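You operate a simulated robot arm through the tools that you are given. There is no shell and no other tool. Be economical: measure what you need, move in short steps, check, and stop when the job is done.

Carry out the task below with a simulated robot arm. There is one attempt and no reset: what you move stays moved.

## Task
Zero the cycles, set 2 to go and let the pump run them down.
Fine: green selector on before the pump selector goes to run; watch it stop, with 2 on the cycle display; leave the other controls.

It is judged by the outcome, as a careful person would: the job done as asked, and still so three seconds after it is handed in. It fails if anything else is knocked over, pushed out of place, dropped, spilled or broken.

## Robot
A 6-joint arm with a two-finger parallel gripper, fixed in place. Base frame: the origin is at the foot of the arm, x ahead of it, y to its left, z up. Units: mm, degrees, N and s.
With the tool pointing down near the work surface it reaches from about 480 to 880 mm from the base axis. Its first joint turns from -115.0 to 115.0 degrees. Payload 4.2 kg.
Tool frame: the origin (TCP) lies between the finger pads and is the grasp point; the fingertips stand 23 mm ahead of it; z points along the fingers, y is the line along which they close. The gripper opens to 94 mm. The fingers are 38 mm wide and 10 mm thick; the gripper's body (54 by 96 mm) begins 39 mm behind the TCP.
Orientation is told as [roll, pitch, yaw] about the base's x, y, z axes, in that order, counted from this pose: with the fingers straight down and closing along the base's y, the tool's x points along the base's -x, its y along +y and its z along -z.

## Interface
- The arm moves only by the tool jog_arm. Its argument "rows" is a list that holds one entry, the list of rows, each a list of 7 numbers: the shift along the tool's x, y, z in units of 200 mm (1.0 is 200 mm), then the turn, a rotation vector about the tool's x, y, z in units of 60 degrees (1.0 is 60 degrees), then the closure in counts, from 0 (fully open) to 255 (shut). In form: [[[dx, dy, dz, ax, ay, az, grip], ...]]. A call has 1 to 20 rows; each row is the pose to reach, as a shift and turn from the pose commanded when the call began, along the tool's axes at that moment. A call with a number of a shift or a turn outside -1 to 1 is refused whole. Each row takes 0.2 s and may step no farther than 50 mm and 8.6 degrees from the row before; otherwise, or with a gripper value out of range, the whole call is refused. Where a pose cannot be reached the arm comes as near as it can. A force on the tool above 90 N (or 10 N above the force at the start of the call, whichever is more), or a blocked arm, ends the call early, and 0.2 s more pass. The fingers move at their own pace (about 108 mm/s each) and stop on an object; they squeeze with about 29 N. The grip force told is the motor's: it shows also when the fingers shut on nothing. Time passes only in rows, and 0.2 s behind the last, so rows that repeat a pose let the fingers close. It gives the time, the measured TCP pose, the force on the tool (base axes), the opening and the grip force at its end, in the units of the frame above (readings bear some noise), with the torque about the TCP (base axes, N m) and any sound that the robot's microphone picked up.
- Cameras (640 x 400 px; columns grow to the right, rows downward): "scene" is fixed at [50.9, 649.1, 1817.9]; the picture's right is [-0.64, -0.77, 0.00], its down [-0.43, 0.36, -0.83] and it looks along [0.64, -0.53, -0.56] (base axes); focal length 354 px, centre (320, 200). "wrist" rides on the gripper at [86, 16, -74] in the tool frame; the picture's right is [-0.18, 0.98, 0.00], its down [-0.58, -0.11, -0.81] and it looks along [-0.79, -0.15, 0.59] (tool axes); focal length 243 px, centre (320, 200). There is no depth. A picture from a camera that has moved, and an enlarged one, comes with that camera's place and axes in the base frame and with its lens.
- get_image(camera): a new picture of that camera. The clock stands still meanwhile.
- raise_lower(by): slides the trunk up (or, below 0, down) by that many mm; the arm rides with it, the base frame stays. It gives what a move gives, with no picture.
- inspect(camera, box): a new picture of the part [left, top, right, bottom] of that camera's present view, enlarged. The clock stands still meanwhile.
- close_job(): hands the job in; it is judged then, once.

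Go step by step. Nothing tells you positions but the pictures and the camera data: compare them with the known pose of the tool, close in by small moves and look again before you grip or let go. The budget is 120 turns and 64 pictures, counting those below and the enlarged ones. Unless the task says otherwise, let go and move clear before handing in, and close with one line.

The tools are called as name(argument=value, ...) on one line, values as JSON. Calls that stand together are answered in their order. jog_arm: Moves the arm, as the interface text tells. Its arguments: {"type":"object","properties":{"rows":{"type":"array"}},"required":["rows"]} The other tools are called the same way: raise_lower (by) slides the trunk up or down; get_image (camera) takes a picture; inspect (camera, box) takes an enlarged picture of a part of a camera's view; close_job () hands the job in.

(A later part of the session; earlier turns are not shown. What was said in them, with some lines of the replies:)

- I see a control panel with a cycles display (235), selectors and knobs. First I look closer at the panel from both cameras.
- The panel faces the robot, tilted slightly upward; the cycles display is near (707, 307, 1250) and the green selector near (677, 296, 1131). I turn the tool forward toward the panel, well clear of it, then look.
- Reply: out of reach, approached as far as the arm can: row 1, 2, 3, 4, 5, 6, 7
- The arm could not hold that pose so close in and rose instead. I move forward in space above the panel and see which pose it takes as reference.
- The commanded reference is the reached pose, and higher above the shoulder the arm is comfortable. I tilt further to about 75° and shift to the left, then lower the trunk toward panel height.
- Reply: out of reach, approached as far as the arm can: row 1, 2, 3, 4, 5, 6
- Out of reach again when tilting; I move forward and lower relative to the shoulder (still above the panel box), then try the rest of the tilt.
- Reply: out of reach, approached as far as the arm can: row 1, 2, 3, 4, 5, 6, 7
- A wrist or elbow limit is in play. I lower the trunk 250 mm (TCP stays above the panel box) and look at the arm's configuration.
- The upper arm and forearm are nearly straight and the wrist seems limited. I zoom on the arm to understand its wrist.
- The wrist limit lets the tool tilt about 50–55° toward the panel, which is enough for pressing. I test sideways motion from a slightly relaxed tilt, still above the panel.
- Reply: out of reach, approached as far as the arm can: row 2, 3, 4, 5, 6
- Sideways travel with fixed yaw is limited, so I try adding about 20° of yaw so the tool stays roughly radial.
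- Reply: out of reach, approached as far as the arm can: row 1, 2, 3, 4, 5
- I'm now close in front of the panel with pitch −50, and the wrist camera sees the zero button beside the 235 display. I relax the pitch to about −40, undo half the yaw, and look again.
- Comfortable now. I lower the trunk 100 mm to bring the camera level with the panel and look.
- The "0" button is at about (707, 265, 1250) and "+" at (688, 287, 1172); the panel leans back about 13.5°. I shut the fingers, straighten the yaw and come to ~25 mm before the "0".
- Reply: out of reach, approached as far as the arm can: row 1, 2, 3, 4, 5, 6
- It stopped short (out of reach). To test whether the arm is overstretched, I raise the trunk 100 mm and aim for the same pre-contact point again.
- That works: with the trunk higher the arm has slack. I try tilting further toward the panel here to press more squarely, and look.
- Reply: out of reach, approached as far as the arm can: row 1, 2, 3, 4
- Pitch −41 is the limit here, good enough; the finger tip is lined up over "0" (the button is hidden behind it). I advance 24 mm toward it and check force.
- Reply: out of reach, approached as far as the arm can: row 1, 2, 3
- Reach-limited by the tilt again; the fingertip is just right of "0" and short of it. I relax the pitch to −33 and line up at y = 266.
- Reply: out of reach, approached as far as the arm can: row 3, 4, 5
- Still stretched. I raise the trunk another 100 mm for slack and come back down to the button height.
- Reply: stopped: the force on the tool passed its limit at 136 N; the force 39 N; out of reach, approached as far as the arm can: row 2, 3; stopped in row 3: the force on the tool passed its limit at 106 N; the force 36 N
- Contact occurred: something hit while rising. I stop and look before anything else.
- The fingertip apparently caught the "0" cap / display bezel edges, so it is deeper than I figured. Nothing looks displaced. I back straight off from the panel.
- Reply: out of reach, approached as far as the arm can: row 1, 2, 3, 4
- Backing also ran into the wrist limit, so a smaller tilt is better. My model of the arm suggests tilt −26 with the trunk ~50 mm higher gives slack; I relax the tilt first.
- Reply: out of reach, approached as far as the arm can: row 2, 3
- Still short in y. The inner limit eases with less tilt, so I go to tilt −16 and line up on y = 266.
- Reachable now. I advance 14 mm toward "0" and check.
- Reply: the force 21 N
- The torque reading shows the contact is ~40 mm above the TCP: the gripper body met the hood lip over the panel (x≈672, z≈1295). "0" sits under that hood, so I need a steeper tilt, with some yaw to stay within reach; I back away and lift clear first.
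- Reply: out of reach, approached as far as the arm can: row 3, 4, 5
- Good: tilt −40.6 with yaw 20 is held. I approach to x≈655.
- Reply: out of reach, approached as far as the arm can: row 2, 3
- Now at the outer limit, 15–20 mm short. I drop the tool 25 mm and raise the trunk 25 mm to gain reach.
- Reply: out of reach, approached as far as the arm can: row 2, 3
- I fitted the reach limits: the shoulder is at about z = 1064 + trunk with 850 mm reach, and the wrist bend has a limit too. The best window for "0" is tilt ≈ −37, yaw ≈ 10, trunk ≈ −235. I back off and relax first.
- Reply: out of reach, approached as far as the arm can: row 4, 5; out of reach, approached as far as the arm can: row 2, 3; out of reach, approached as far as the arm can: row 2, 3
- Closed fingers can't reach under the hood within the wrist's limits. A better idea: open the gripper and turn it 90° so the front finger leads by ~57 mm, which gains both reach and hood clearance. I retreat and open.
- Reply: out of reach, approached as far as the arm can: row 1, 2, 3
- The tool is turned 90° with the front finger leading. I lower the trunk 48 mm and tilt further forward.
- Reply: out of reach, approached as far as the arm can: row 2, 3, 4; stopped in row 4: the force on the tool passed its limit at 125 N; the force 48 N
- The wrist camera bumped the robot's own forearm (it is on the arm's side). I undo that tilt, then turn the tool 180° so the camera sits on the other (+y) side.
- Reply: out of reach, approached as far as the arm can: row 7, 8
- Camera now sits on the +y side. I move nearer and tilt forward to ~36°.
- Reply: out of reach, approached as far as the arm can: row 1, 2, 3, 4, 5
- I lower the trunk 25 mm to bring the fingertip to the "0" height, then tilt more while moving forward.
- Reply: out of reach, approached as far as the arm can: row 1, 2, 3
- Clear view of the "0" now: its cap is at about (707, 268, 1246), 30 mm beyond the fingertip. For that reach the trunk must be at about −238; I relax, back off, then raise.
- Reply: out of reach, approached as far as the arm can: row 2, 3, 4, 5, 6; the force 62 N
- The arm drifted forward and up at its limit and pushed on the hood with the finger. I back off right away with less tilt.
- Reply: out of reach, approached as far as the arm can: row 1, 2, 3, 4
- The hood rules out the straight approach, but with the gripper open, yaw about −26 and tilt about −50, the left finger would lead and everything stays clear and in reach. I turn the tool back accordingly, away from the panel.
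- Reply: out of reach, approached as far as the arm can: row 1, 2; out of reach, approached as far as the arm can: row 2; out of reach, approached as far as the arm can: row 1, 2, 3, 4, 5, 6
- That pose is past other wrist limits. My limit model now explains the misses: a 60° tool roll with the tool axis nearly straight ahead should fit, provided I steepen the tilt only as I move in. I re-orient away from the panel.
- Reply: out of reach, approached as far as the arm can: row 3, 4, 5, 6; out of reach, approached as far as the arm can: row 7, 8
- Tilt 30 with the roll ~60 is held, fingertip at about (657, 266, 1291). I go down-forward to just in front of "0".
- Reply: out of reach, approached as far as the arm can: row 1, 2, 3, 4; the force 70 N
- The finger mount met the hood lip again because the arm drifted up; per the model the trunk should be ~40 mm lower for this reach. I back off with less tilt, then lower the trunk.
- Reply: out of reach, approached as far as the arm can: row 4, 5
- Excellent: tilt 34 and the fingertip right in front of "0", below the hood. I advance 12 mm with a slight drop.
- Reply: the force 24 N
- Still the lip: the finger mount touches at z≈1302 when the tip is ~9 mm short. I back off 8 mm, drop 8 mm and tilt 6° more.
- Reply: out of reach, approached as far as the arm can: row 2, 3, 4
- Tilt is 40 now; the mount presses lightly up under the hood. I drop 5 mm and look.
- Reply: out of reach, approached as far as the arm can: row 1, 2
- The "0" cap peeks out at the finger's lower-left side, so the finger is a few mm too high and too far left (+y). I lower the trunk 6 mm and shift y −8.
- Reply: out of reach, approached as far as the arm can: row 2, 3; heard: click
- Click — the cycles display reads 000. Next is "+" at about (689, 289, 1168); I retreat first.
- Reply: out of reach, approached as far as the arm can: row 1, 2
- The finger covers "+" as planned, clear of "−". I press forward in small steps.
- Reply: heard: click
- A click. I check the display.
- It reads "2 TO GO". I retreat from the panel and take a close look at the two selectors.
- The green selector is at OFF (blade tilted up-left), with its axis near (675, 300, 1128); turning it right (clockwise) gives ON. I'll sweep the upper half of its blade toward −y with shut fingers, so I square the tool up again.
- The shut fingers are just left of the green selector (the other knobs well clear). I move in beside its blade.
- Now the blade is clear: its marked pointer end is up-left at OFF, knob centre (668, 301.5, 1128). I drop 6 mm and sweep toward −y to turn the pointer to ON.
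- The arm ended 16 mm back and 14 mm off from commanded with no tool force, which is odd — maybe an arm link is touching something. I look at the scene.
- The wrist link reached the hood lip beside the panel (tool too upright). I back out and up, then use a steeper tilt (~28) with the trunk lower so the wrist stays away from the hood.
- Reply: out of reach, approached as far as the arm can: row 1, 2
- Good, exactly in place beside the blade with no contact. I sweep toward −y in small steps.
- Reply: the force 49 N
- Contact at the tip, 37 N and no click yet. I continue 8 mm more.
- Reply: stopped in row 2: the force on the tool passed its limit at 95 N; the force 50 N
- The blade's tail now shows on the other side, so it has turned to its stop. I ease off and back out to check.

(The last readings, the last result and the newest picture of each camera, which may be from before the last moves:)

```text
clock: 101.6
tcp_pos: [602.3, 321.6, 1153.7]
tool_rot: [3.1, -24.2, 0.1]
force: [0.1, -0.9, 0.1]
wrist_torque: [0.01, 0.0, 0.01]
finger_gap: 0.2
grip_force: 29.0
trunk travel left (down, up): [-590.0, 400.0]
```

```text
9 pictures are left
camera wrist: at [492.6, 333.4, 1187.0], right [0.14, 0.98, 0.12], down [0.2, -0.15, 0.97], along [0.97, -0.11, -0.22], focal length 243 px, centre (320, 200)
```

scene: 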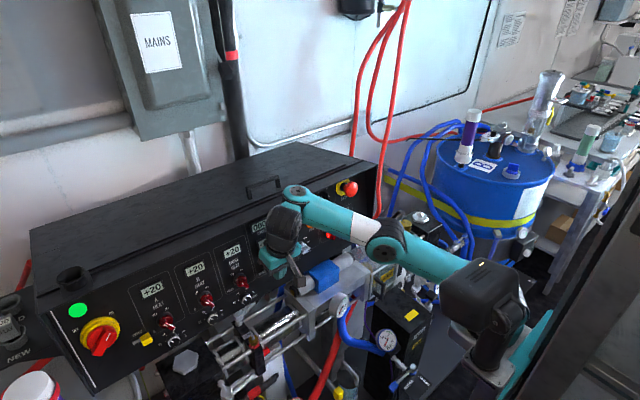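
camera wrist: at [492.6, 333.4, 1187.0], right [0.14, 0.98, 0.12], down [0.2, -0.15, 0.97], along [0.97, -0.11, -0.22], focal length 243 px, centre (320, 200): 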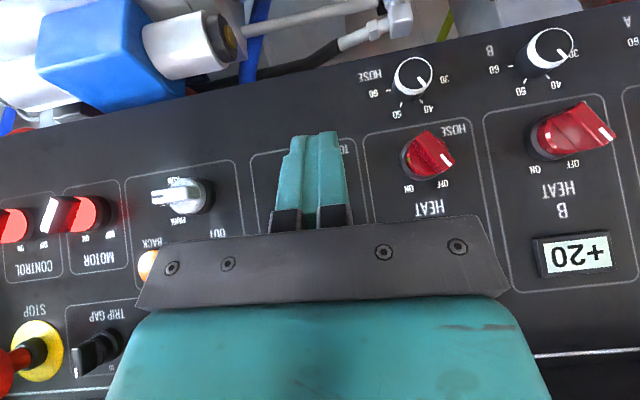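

The green knob is hidden behind the fingers; I shift right toward the pump selector to see both knobs.

jog_arm(rows=[[[0.03, -0.1, 0, 0, 0.05, 0, 255], [0.05, -0.2, 0, 0, 0.1, 0, 255], [0.05, -0.3, 0, 0, 0.1, 0, 255], [0.05, -0.38, 0, 0, 0.1, 0, 255], [0.05, -0.38, 0, 0, 0.1, 0, 255]]])

inspect(camera="wrist", box=[200, 80, 440, 230])

```text
clock: 102.8
tcp_pos: [611.7, 271.1, 1168.4]
tool_rot: [2.8, -17.9, 0.6]
force: [0.8, 0.2, -0.3]
wrist_torque: [-0.02, -0.03, 0.01]
finger_gap: 0.1
grip_force: 29.0
out of reach, approached as far as the arm can: row 1, 2, 3, 4, 5
trunk travel left (down, up): [-590.0, 400.0]
```

```text
2.67 times, centred on (320, 155) of wrist
camera zoom: at [506.5, 281.0, 1213.9], right [0.15, 0.98, 0.1], down [0.31, -0.15, 0.94], along [0.94, -0.11, -0.32], focal length 647 px, centre (320, 320)
```

zoom: 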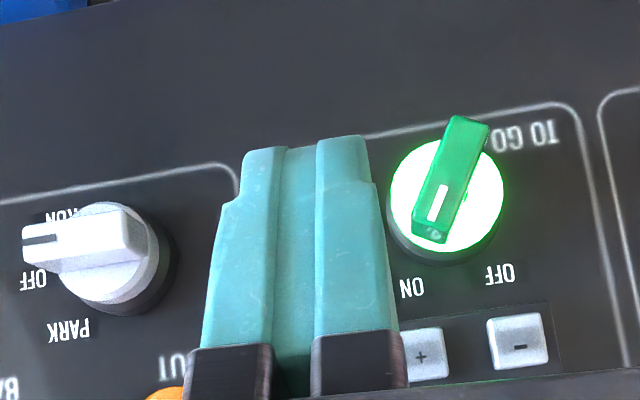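

Green is ON and lit, with "2 TO GO" set. The pump selector (centre ≈ (668, 202, 1130)) points right at OFF; RUN is 45° lower, so I will press its pointer end down from above. I move over there, up and clear.

jog_arm(rows=[[[-0.008, -0.05, -0.07, 0, 0, 0, 255], [-0.008, -0.15, -0.139, 0, 0, 0, 255], [-0.008, -0.25, -0.139, 0, 0, 0, 255], [-0.008, -0.34, -0.139, 0, 0, 0, 255], [-0.008, -0.42, -0.139, 0, 0, 0, 255], [-0.008, -0.42, -0.139, 0, 0, 0, 255]]])

raise_lower(by=-30)

```text
clock: 104.2
tcp_pos: [619.0, 194.4, 1215.3]
tool_rot: [2.9, -18.1, 0.6]
force: [0.3, -0.8, 0.1]
wrist_torque: [0.01, 0.0, 0.01]
finger_gap: 0.0
grip_force: 28.5
out of reach, approached as far as the arm can: row 3, 4, 5, 6
trunk travel left (down, up): [-590.0, 400.0]
```

```text
clock: 105.0
tcp_pos: [618.4, 194.7, 1185.0]
tool_rot: [2.9, -18.1, 0.6]
force: [0.4, 0.1, -0.9]
wrist_torque: [-0.02, -0.02, -0.04]
finger_gap: 0.0
grip_force: 29.1
trunk travel left (down, up): [-560.0, 430.0]
```

jog_arm(rows=[[[-0.036, -0.025, 0.048, 0, 0, 0, 255], [-0.073, -0.05, 0.097, 0, 0, 0, 255], [-0.073, -0.05, 0.097, 0, 0, 0, 255]]])

get_image(camera="wrist")

```text
clock: 105.8
tcp_pos: [642.1, 188.3, 1173.1]
tool_rot: [2.8, -17.8, 0.5]
force: [-0.2, 0.4, 1.1]
wrist_torque: [-0.01, -0.01, 0.02]
finger_gap: 0.0
grip_force: 29.5
out of reach, approached as far as the arm can: row 2, 3
trunk travel left (down, up): [-560.0, 430.0]
```

```text
7 pictures are left
camera wrist: at [535.3, 200.2, 1218.4], right [0.15, 0.98, 0.1], down [0.31, -0.15, 0.94], along [0.94, -0.11, -0.33], focal length 243 px, centre (320, 200)
```

wrist: 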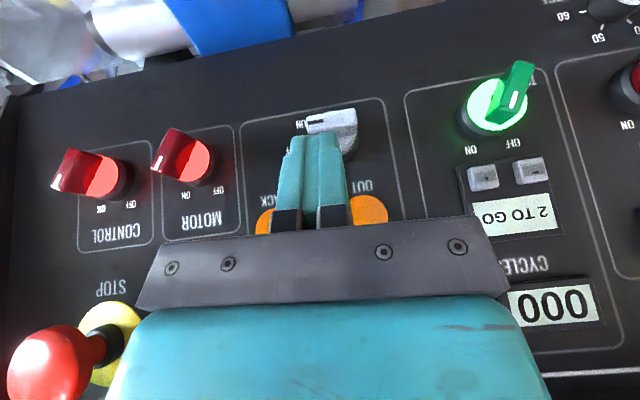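

Perfect view: the fingertip is just above the pump selector's pointer end. I nudge slightly right, then lower with the trunk for a pure vertical push.

jog_arm(rows=[[[0.01, -0.02, -0.004, 0, 0, 0, 255], [0.014, -0.035, -0.005, 0, 0, 0, 255]]])

raise_lower(by=-22)

```text
clock: 106.3
tcp_pos: [640.4, 184.5, 1177.4]
tool_rot: [2.8, -18.0, 0.5]
force: [-0.2, 0.8, 0.1]
wrist_torque: [0.03, -0.01, -0.04]
finger_gap: 0.3
grip_force: 29.0
out of reach, approached as far as the arm can: row 2
trunk travel left (down, up): [-560.0, 430.0]
```

```text
clock: 107.0
tcp_pos: [641.7, 183.7, 1153.1]
tool_rot: [2.8, -17.8, 0.6]
force: [0.3, 0.1, -0.7]
wrist_torque: [0.01, 0.01, 0.0]
finger_gap: 0.0
grip_force: 28.6
trunk travel left (down, up): [-538.0, 452.0]
```

raise_lower(by=-8)

```text
clock: 107.6
tcp_pos: [640.5, 183.1, 1149.2]
tool_rot: [2.8, -18.1, 0.5]
force: [-3.3, -5.0, 14.4]
wrist_torque: [0.07, -0.22, -0.1]
finger_gap: 0.2
grip_force: 29.2
trunk travel left (down, up): [-530.0, 460.0]
```

raise_lower(by=-8)

```text
clock: 108.2
tcp_pos: [638.5, 180.3, 1144.4]
tool_rot: [3.1, -18.5, 0.3]
force: [4.8, -12.3, 54.2]
wrist_torque: [0.33, -1.07, -0.28]
finger_gap: 0.0
grip_force: 29.0
trunk travel left (down, up): [-522.0, 468.0]
```

inspect(camera="wrist", box=[220, 60, 440, 210])

```text
2.67 times, centred on (330, 135) of wrist
camera zoom: at [532.4, 192.1, 1188.9], right [0.15, 0.98, 0.11], down [0.3, -0.15, 0.94], along [0.94, -0.11, -0.32], focal length 647 px, centre (293, 373)
```

zoom: 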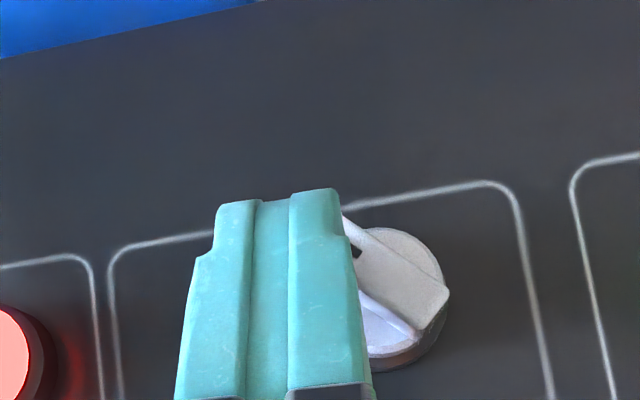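

The blade is turned about 40°, close to RUN. I push a little further.

raise_lower(by=-5)

```text
clock: 108.7
tcp_pos: [637.4, 180.0, 1144.1]
tool_rot: [3.4, -19.2, 0.2]
force: [14.2, -14.4, 78.4]
wrist_torque: [0.6, -1.78, -0.42]
finger_gap: 0.0
grip_force: 28.8
trunk travel left (down, up): [-517.0, 473.0]
```

It is firmly on its stop. I lift off and check.

raise_lower(by=40)

get_image(camera="wrist")

```text
clock: 109.5
tcp_pos: [641.0, 182.6, 1173.8]
tool_rot: [2.8, -17.7, 0.6]
force: [-0.5, 0.6, 0.6]
wrist_torque: [-0.01, -0.01, 0.0]
finger_gap: 0.0
grip_force: 29.0
trunk travel left (down, up): [-557.0, 433.0]
```

```text
5 pictures are left
camera wrist: at [534.6, 194.8, 1218.3], right [0.15, 0.98, 0.1], down [0.31, -0.15, 0.94], along [0.94, -0.11, -0.33], focal length 243 px, centre (320, 200)
```

wrist: 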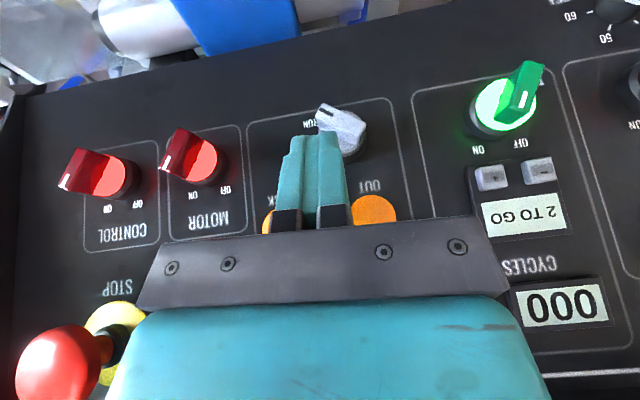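

The pump selector stands at RUN, green is ON. I back away and let time pass while the pump runs.

jog_arm(rows=[[[0.06, 0, -0.05, 0, 0.03, 0, 255], [0.11, 0, -0.1, 0, 0.06, 0, 255], [0.144, 0, -0.15, 0, 0.08, 0, 255], [0.144, 0, -0.2, 0, 0.08, 0, 255], [0.144, 0, -0.2, 0, 0.08, 0, 255], [0.144, 0, -0.2, 0, 0.08, 0, 255], [0.144, 0, -0.2, 0, 0.08, 0, 255], [0.144, 0, -0.2, 0, 0.08, 0, 255], [0.144, 0, -0.2, 0, 0.08, 0, 255], [0.144, 0, -0.2, 0, 0.08, 0, 255]]])

inspect(camera="wrist", box=[220, 40, 640, 300])

```text
clock: 111.7
tcp_pos: [601.2, 181.8, 1202.5]
tool_rot: [2.8, -13.1, 0.8]
force: [0.2, 0.5, 0.3]
wrist_torque: [-0.05, 0.02, 0.0]
finger_gap: 0.0
grip_force: 28.6
trunk travel left (down, up): [-557.0, 433.0]
```

```text
1.52 times, centred on (430, 170) of wrist
camera zoom: at [499.2, 192.4, 1256.5], right [0.15, 0.98, 0.09], down [0.39, -0.14, 0.91], along [0.91, -0.11, -0.4], focal length 370 px, centre (152, 246)
```

zoom: 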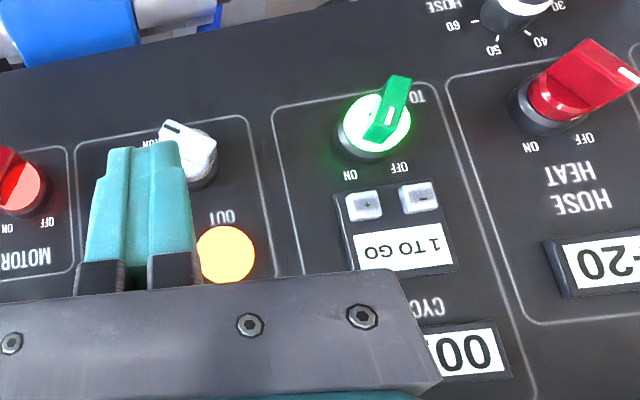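

It is counting: "1 TO GO" now, OUT lamp lit. I wait several more seconds.

jog_arm(rows=[[[0, 0, 0, 0, 0, 0, 255], [0, 0, 0, 0, 0, 0, 255], [0, 0, 0, 0, 0, 0, 255], [0, 0, 0, 0, 0, 0, 255], [0, 0, 0, 0, 0, 0, 255], [0, 0, 0, 0, 0, 0, 255], [0, 0, 0, 0, 0, 0, 255], [0, 0, 0, 0, 0, 0, 255], [0, 0, 0, 0, 0, 0, 255], [0, 0, 0, 0, 0, 0, 255], [0, 0, 0, 0, 0, 0, 255], [0, 0, 0, 0, 0, 0, 255], [0, 0, 0, 0, 0, 0, 255], [0, 0, 0, 0, 0, 0, 255], [0, 0, 0, 0, 0, 0, 255], [0, 0, 0, 0, 0, 0, 255], [0, 0, 0, 0, 0, 0, 255], [0, 0, 0, 0, 0, 0, 255], [0, 0, 0, 0, 0, 0, 255], [0, 0, 0, 0, 0, 0, 255]]])

jog_arm(rows=[[[0, 0, 0, 0, 0, 0, 255], [0, 0, 0, 0, 0, 0, 255], [0, 0, 0, 0, 0, 0, 255], [0, 0, 0, 0, 0, 0, 255], [0, 0, 0, 0, 0, 0, 255], [0, 0, 0, 0, 0, 0, 255], [0, 0, 0, 0, 0, 0, 255], [0, 0, 0, 0, 0, 0, 255], [0, 0, 0, 0, 0, 0, 255], [0, 0, 0, 0, 0, 0, 255], [0, 0, 0, 0, 0, 0, 255], [0, 0, 0, 0, 0, 0, 255], [0, 0, 0, 0, 0, 0, 255], [0, 0, 0, 0, 0, 0, 255], [0, 0, 0, 0, 0, 0, 255], [0, 0, 0, 0, 0, 0, 255], [0, 0, 0, 0, 0, 0, 255], [0, 0, 0, 0, 0, 0, 255], [0, 0, 0, 0, 0, 0, 255], [0, 0, 0, 0, 0, 0, 255]]])

inspect(camera="scene", box=[220, 170, 380, 290])

```text
clock: 115.9
tcp_pos: [600.7, 181.8, 1203.1]
tool_rot: [2.7, -13.1, 0.7]
force: [0.6, -1.3, -0.6]
wrist_torque: [0.01, -0.02, 0.0]
finger_gap: 0.0
grip_force: 29.0
trunk travel left (down, up): [-557.0, 433.0]
```

```text
clock: 120.1
tcp_pos: [601.5, 180.8, 1202.5]
tool_rot: [2.8, -13.0, 0.8]
force: [-0.3, -0.6, -0.5]
wrist_torque: [0.0, -0.04, 0.03]
finger_gap: 0.0
grip_force: 28.7
trunk travel left (down, up): [-557.0, 433.0]
```

```text
3.33 times, centred on (300, 230) of scene
camera zoom: at [50.9, 649.1, 1817.9], right [-0.64, -0.77, 0.0], down [-0.43, 0.36, -0.83], along [0.64, -0.53, -0.56], focal length 1179 px, centre (387, 100)
```

zoom: 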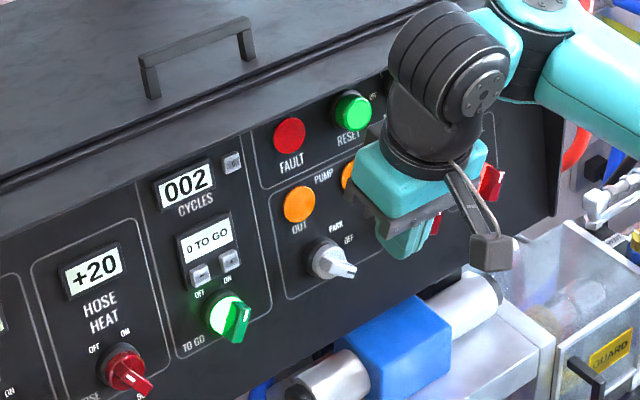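

The display shows 002 with "0 TO GO" and the pump lamp is off. I back away a little more and confirm that it stays stopped.

jog_arm(rows=[[[0.05, 0, -0.05, 0, 0.05, 0, 255], [0.1, 0, -0.1, 0, 0.1, 0, 255], [0.1, 0, -0.1, 0, 0.1, 0, 255], [0.1, 0, -0.1, 0, 0.1, 0, 255], [0.1, 0, -0.1, 0, 0.1, 0, 255], [0.1, 0, -0.1, 0, 0.1, 0, 255], [0.1, 0, -0.1, 0, 0.1, 0, 255], [0.1, 0, -0.1, 0, 0.1, 0, 255], [0.1, 0, -0.1, 0, 0.1, 0, 255], [0.1, 0, -0.1, 0, 0.1, 0, 255], [0.1, 0, -0.1, 0, 0.1, 0, 255], [0.1, 0, -0.1, 0, 0.1, 0, 255], [0.1, 0, -0.1, 0, 0.1, 0, 255], [0.1, 0, -0.1, 0, 0.1, 0, 255], [0.1, 0, -0.1, 0, 0.1, 0, 255]]])

get_image(camera="scene")

inspect(camera="scene", box=[220, 170, 380, 290])

```text
clock: 123.3
tcp_pos: [576.8, 180.6, 1217.3]
tool_rot: [2.8, -7.2, 1.1]
force: [-0.3, 0.0, -0.6]
wrist_torque: [0.05, 0.0, 0.0]
finger_gap: 0.0
grip_force: 29.1
trunk travel left (down, up): [-557.0, 433.0]
```

```text
2 pictures are left
```

scene: 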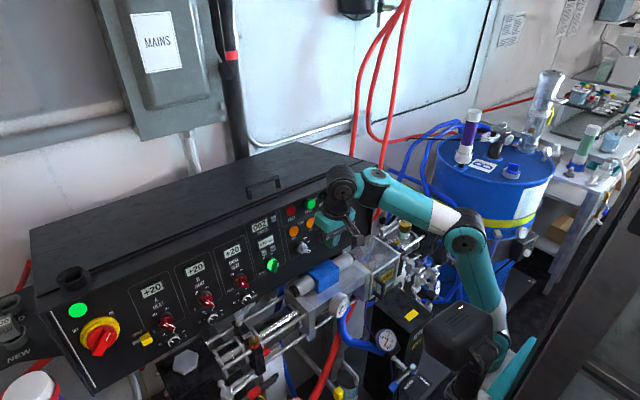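

```text
3.33 times, centred on (300, 230) of scene
camera zoom: at [50.9, 649.1, 1817.9], right [-0.64, -0.77, 0.0], down [-0.43, 0.36, -0.83], along [0.64, -0.53, -0.56], focal length 1179 px, centre (387, 100)
```

zoom: 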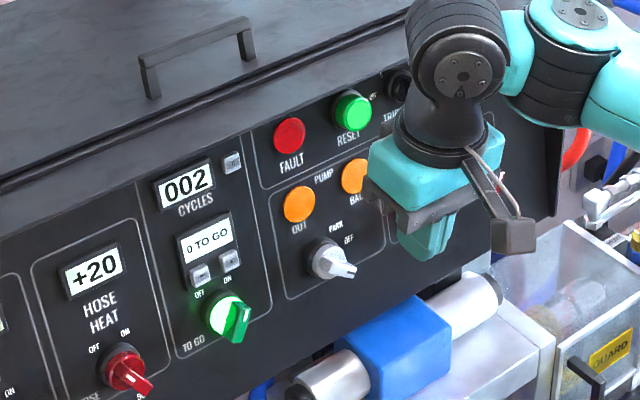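

The pump has stopped and stays stopped with 002 on the cycle display and 0 to go; the arm is clear, so I hand in.

close_job()

```text
The job is handed in.
```

The job is done: I zeroed the cycles, set 2 to go, and turned the green selector on before the pump selector went to RUN. The pump ran both cycles and stopped with 002 on the display and 0 to go. The other controls still look as they were. While reaching the "0" button, the gripper and wrist bumped the panel's hood several times (up to about 136 N), but nothing shows as moved or broken.
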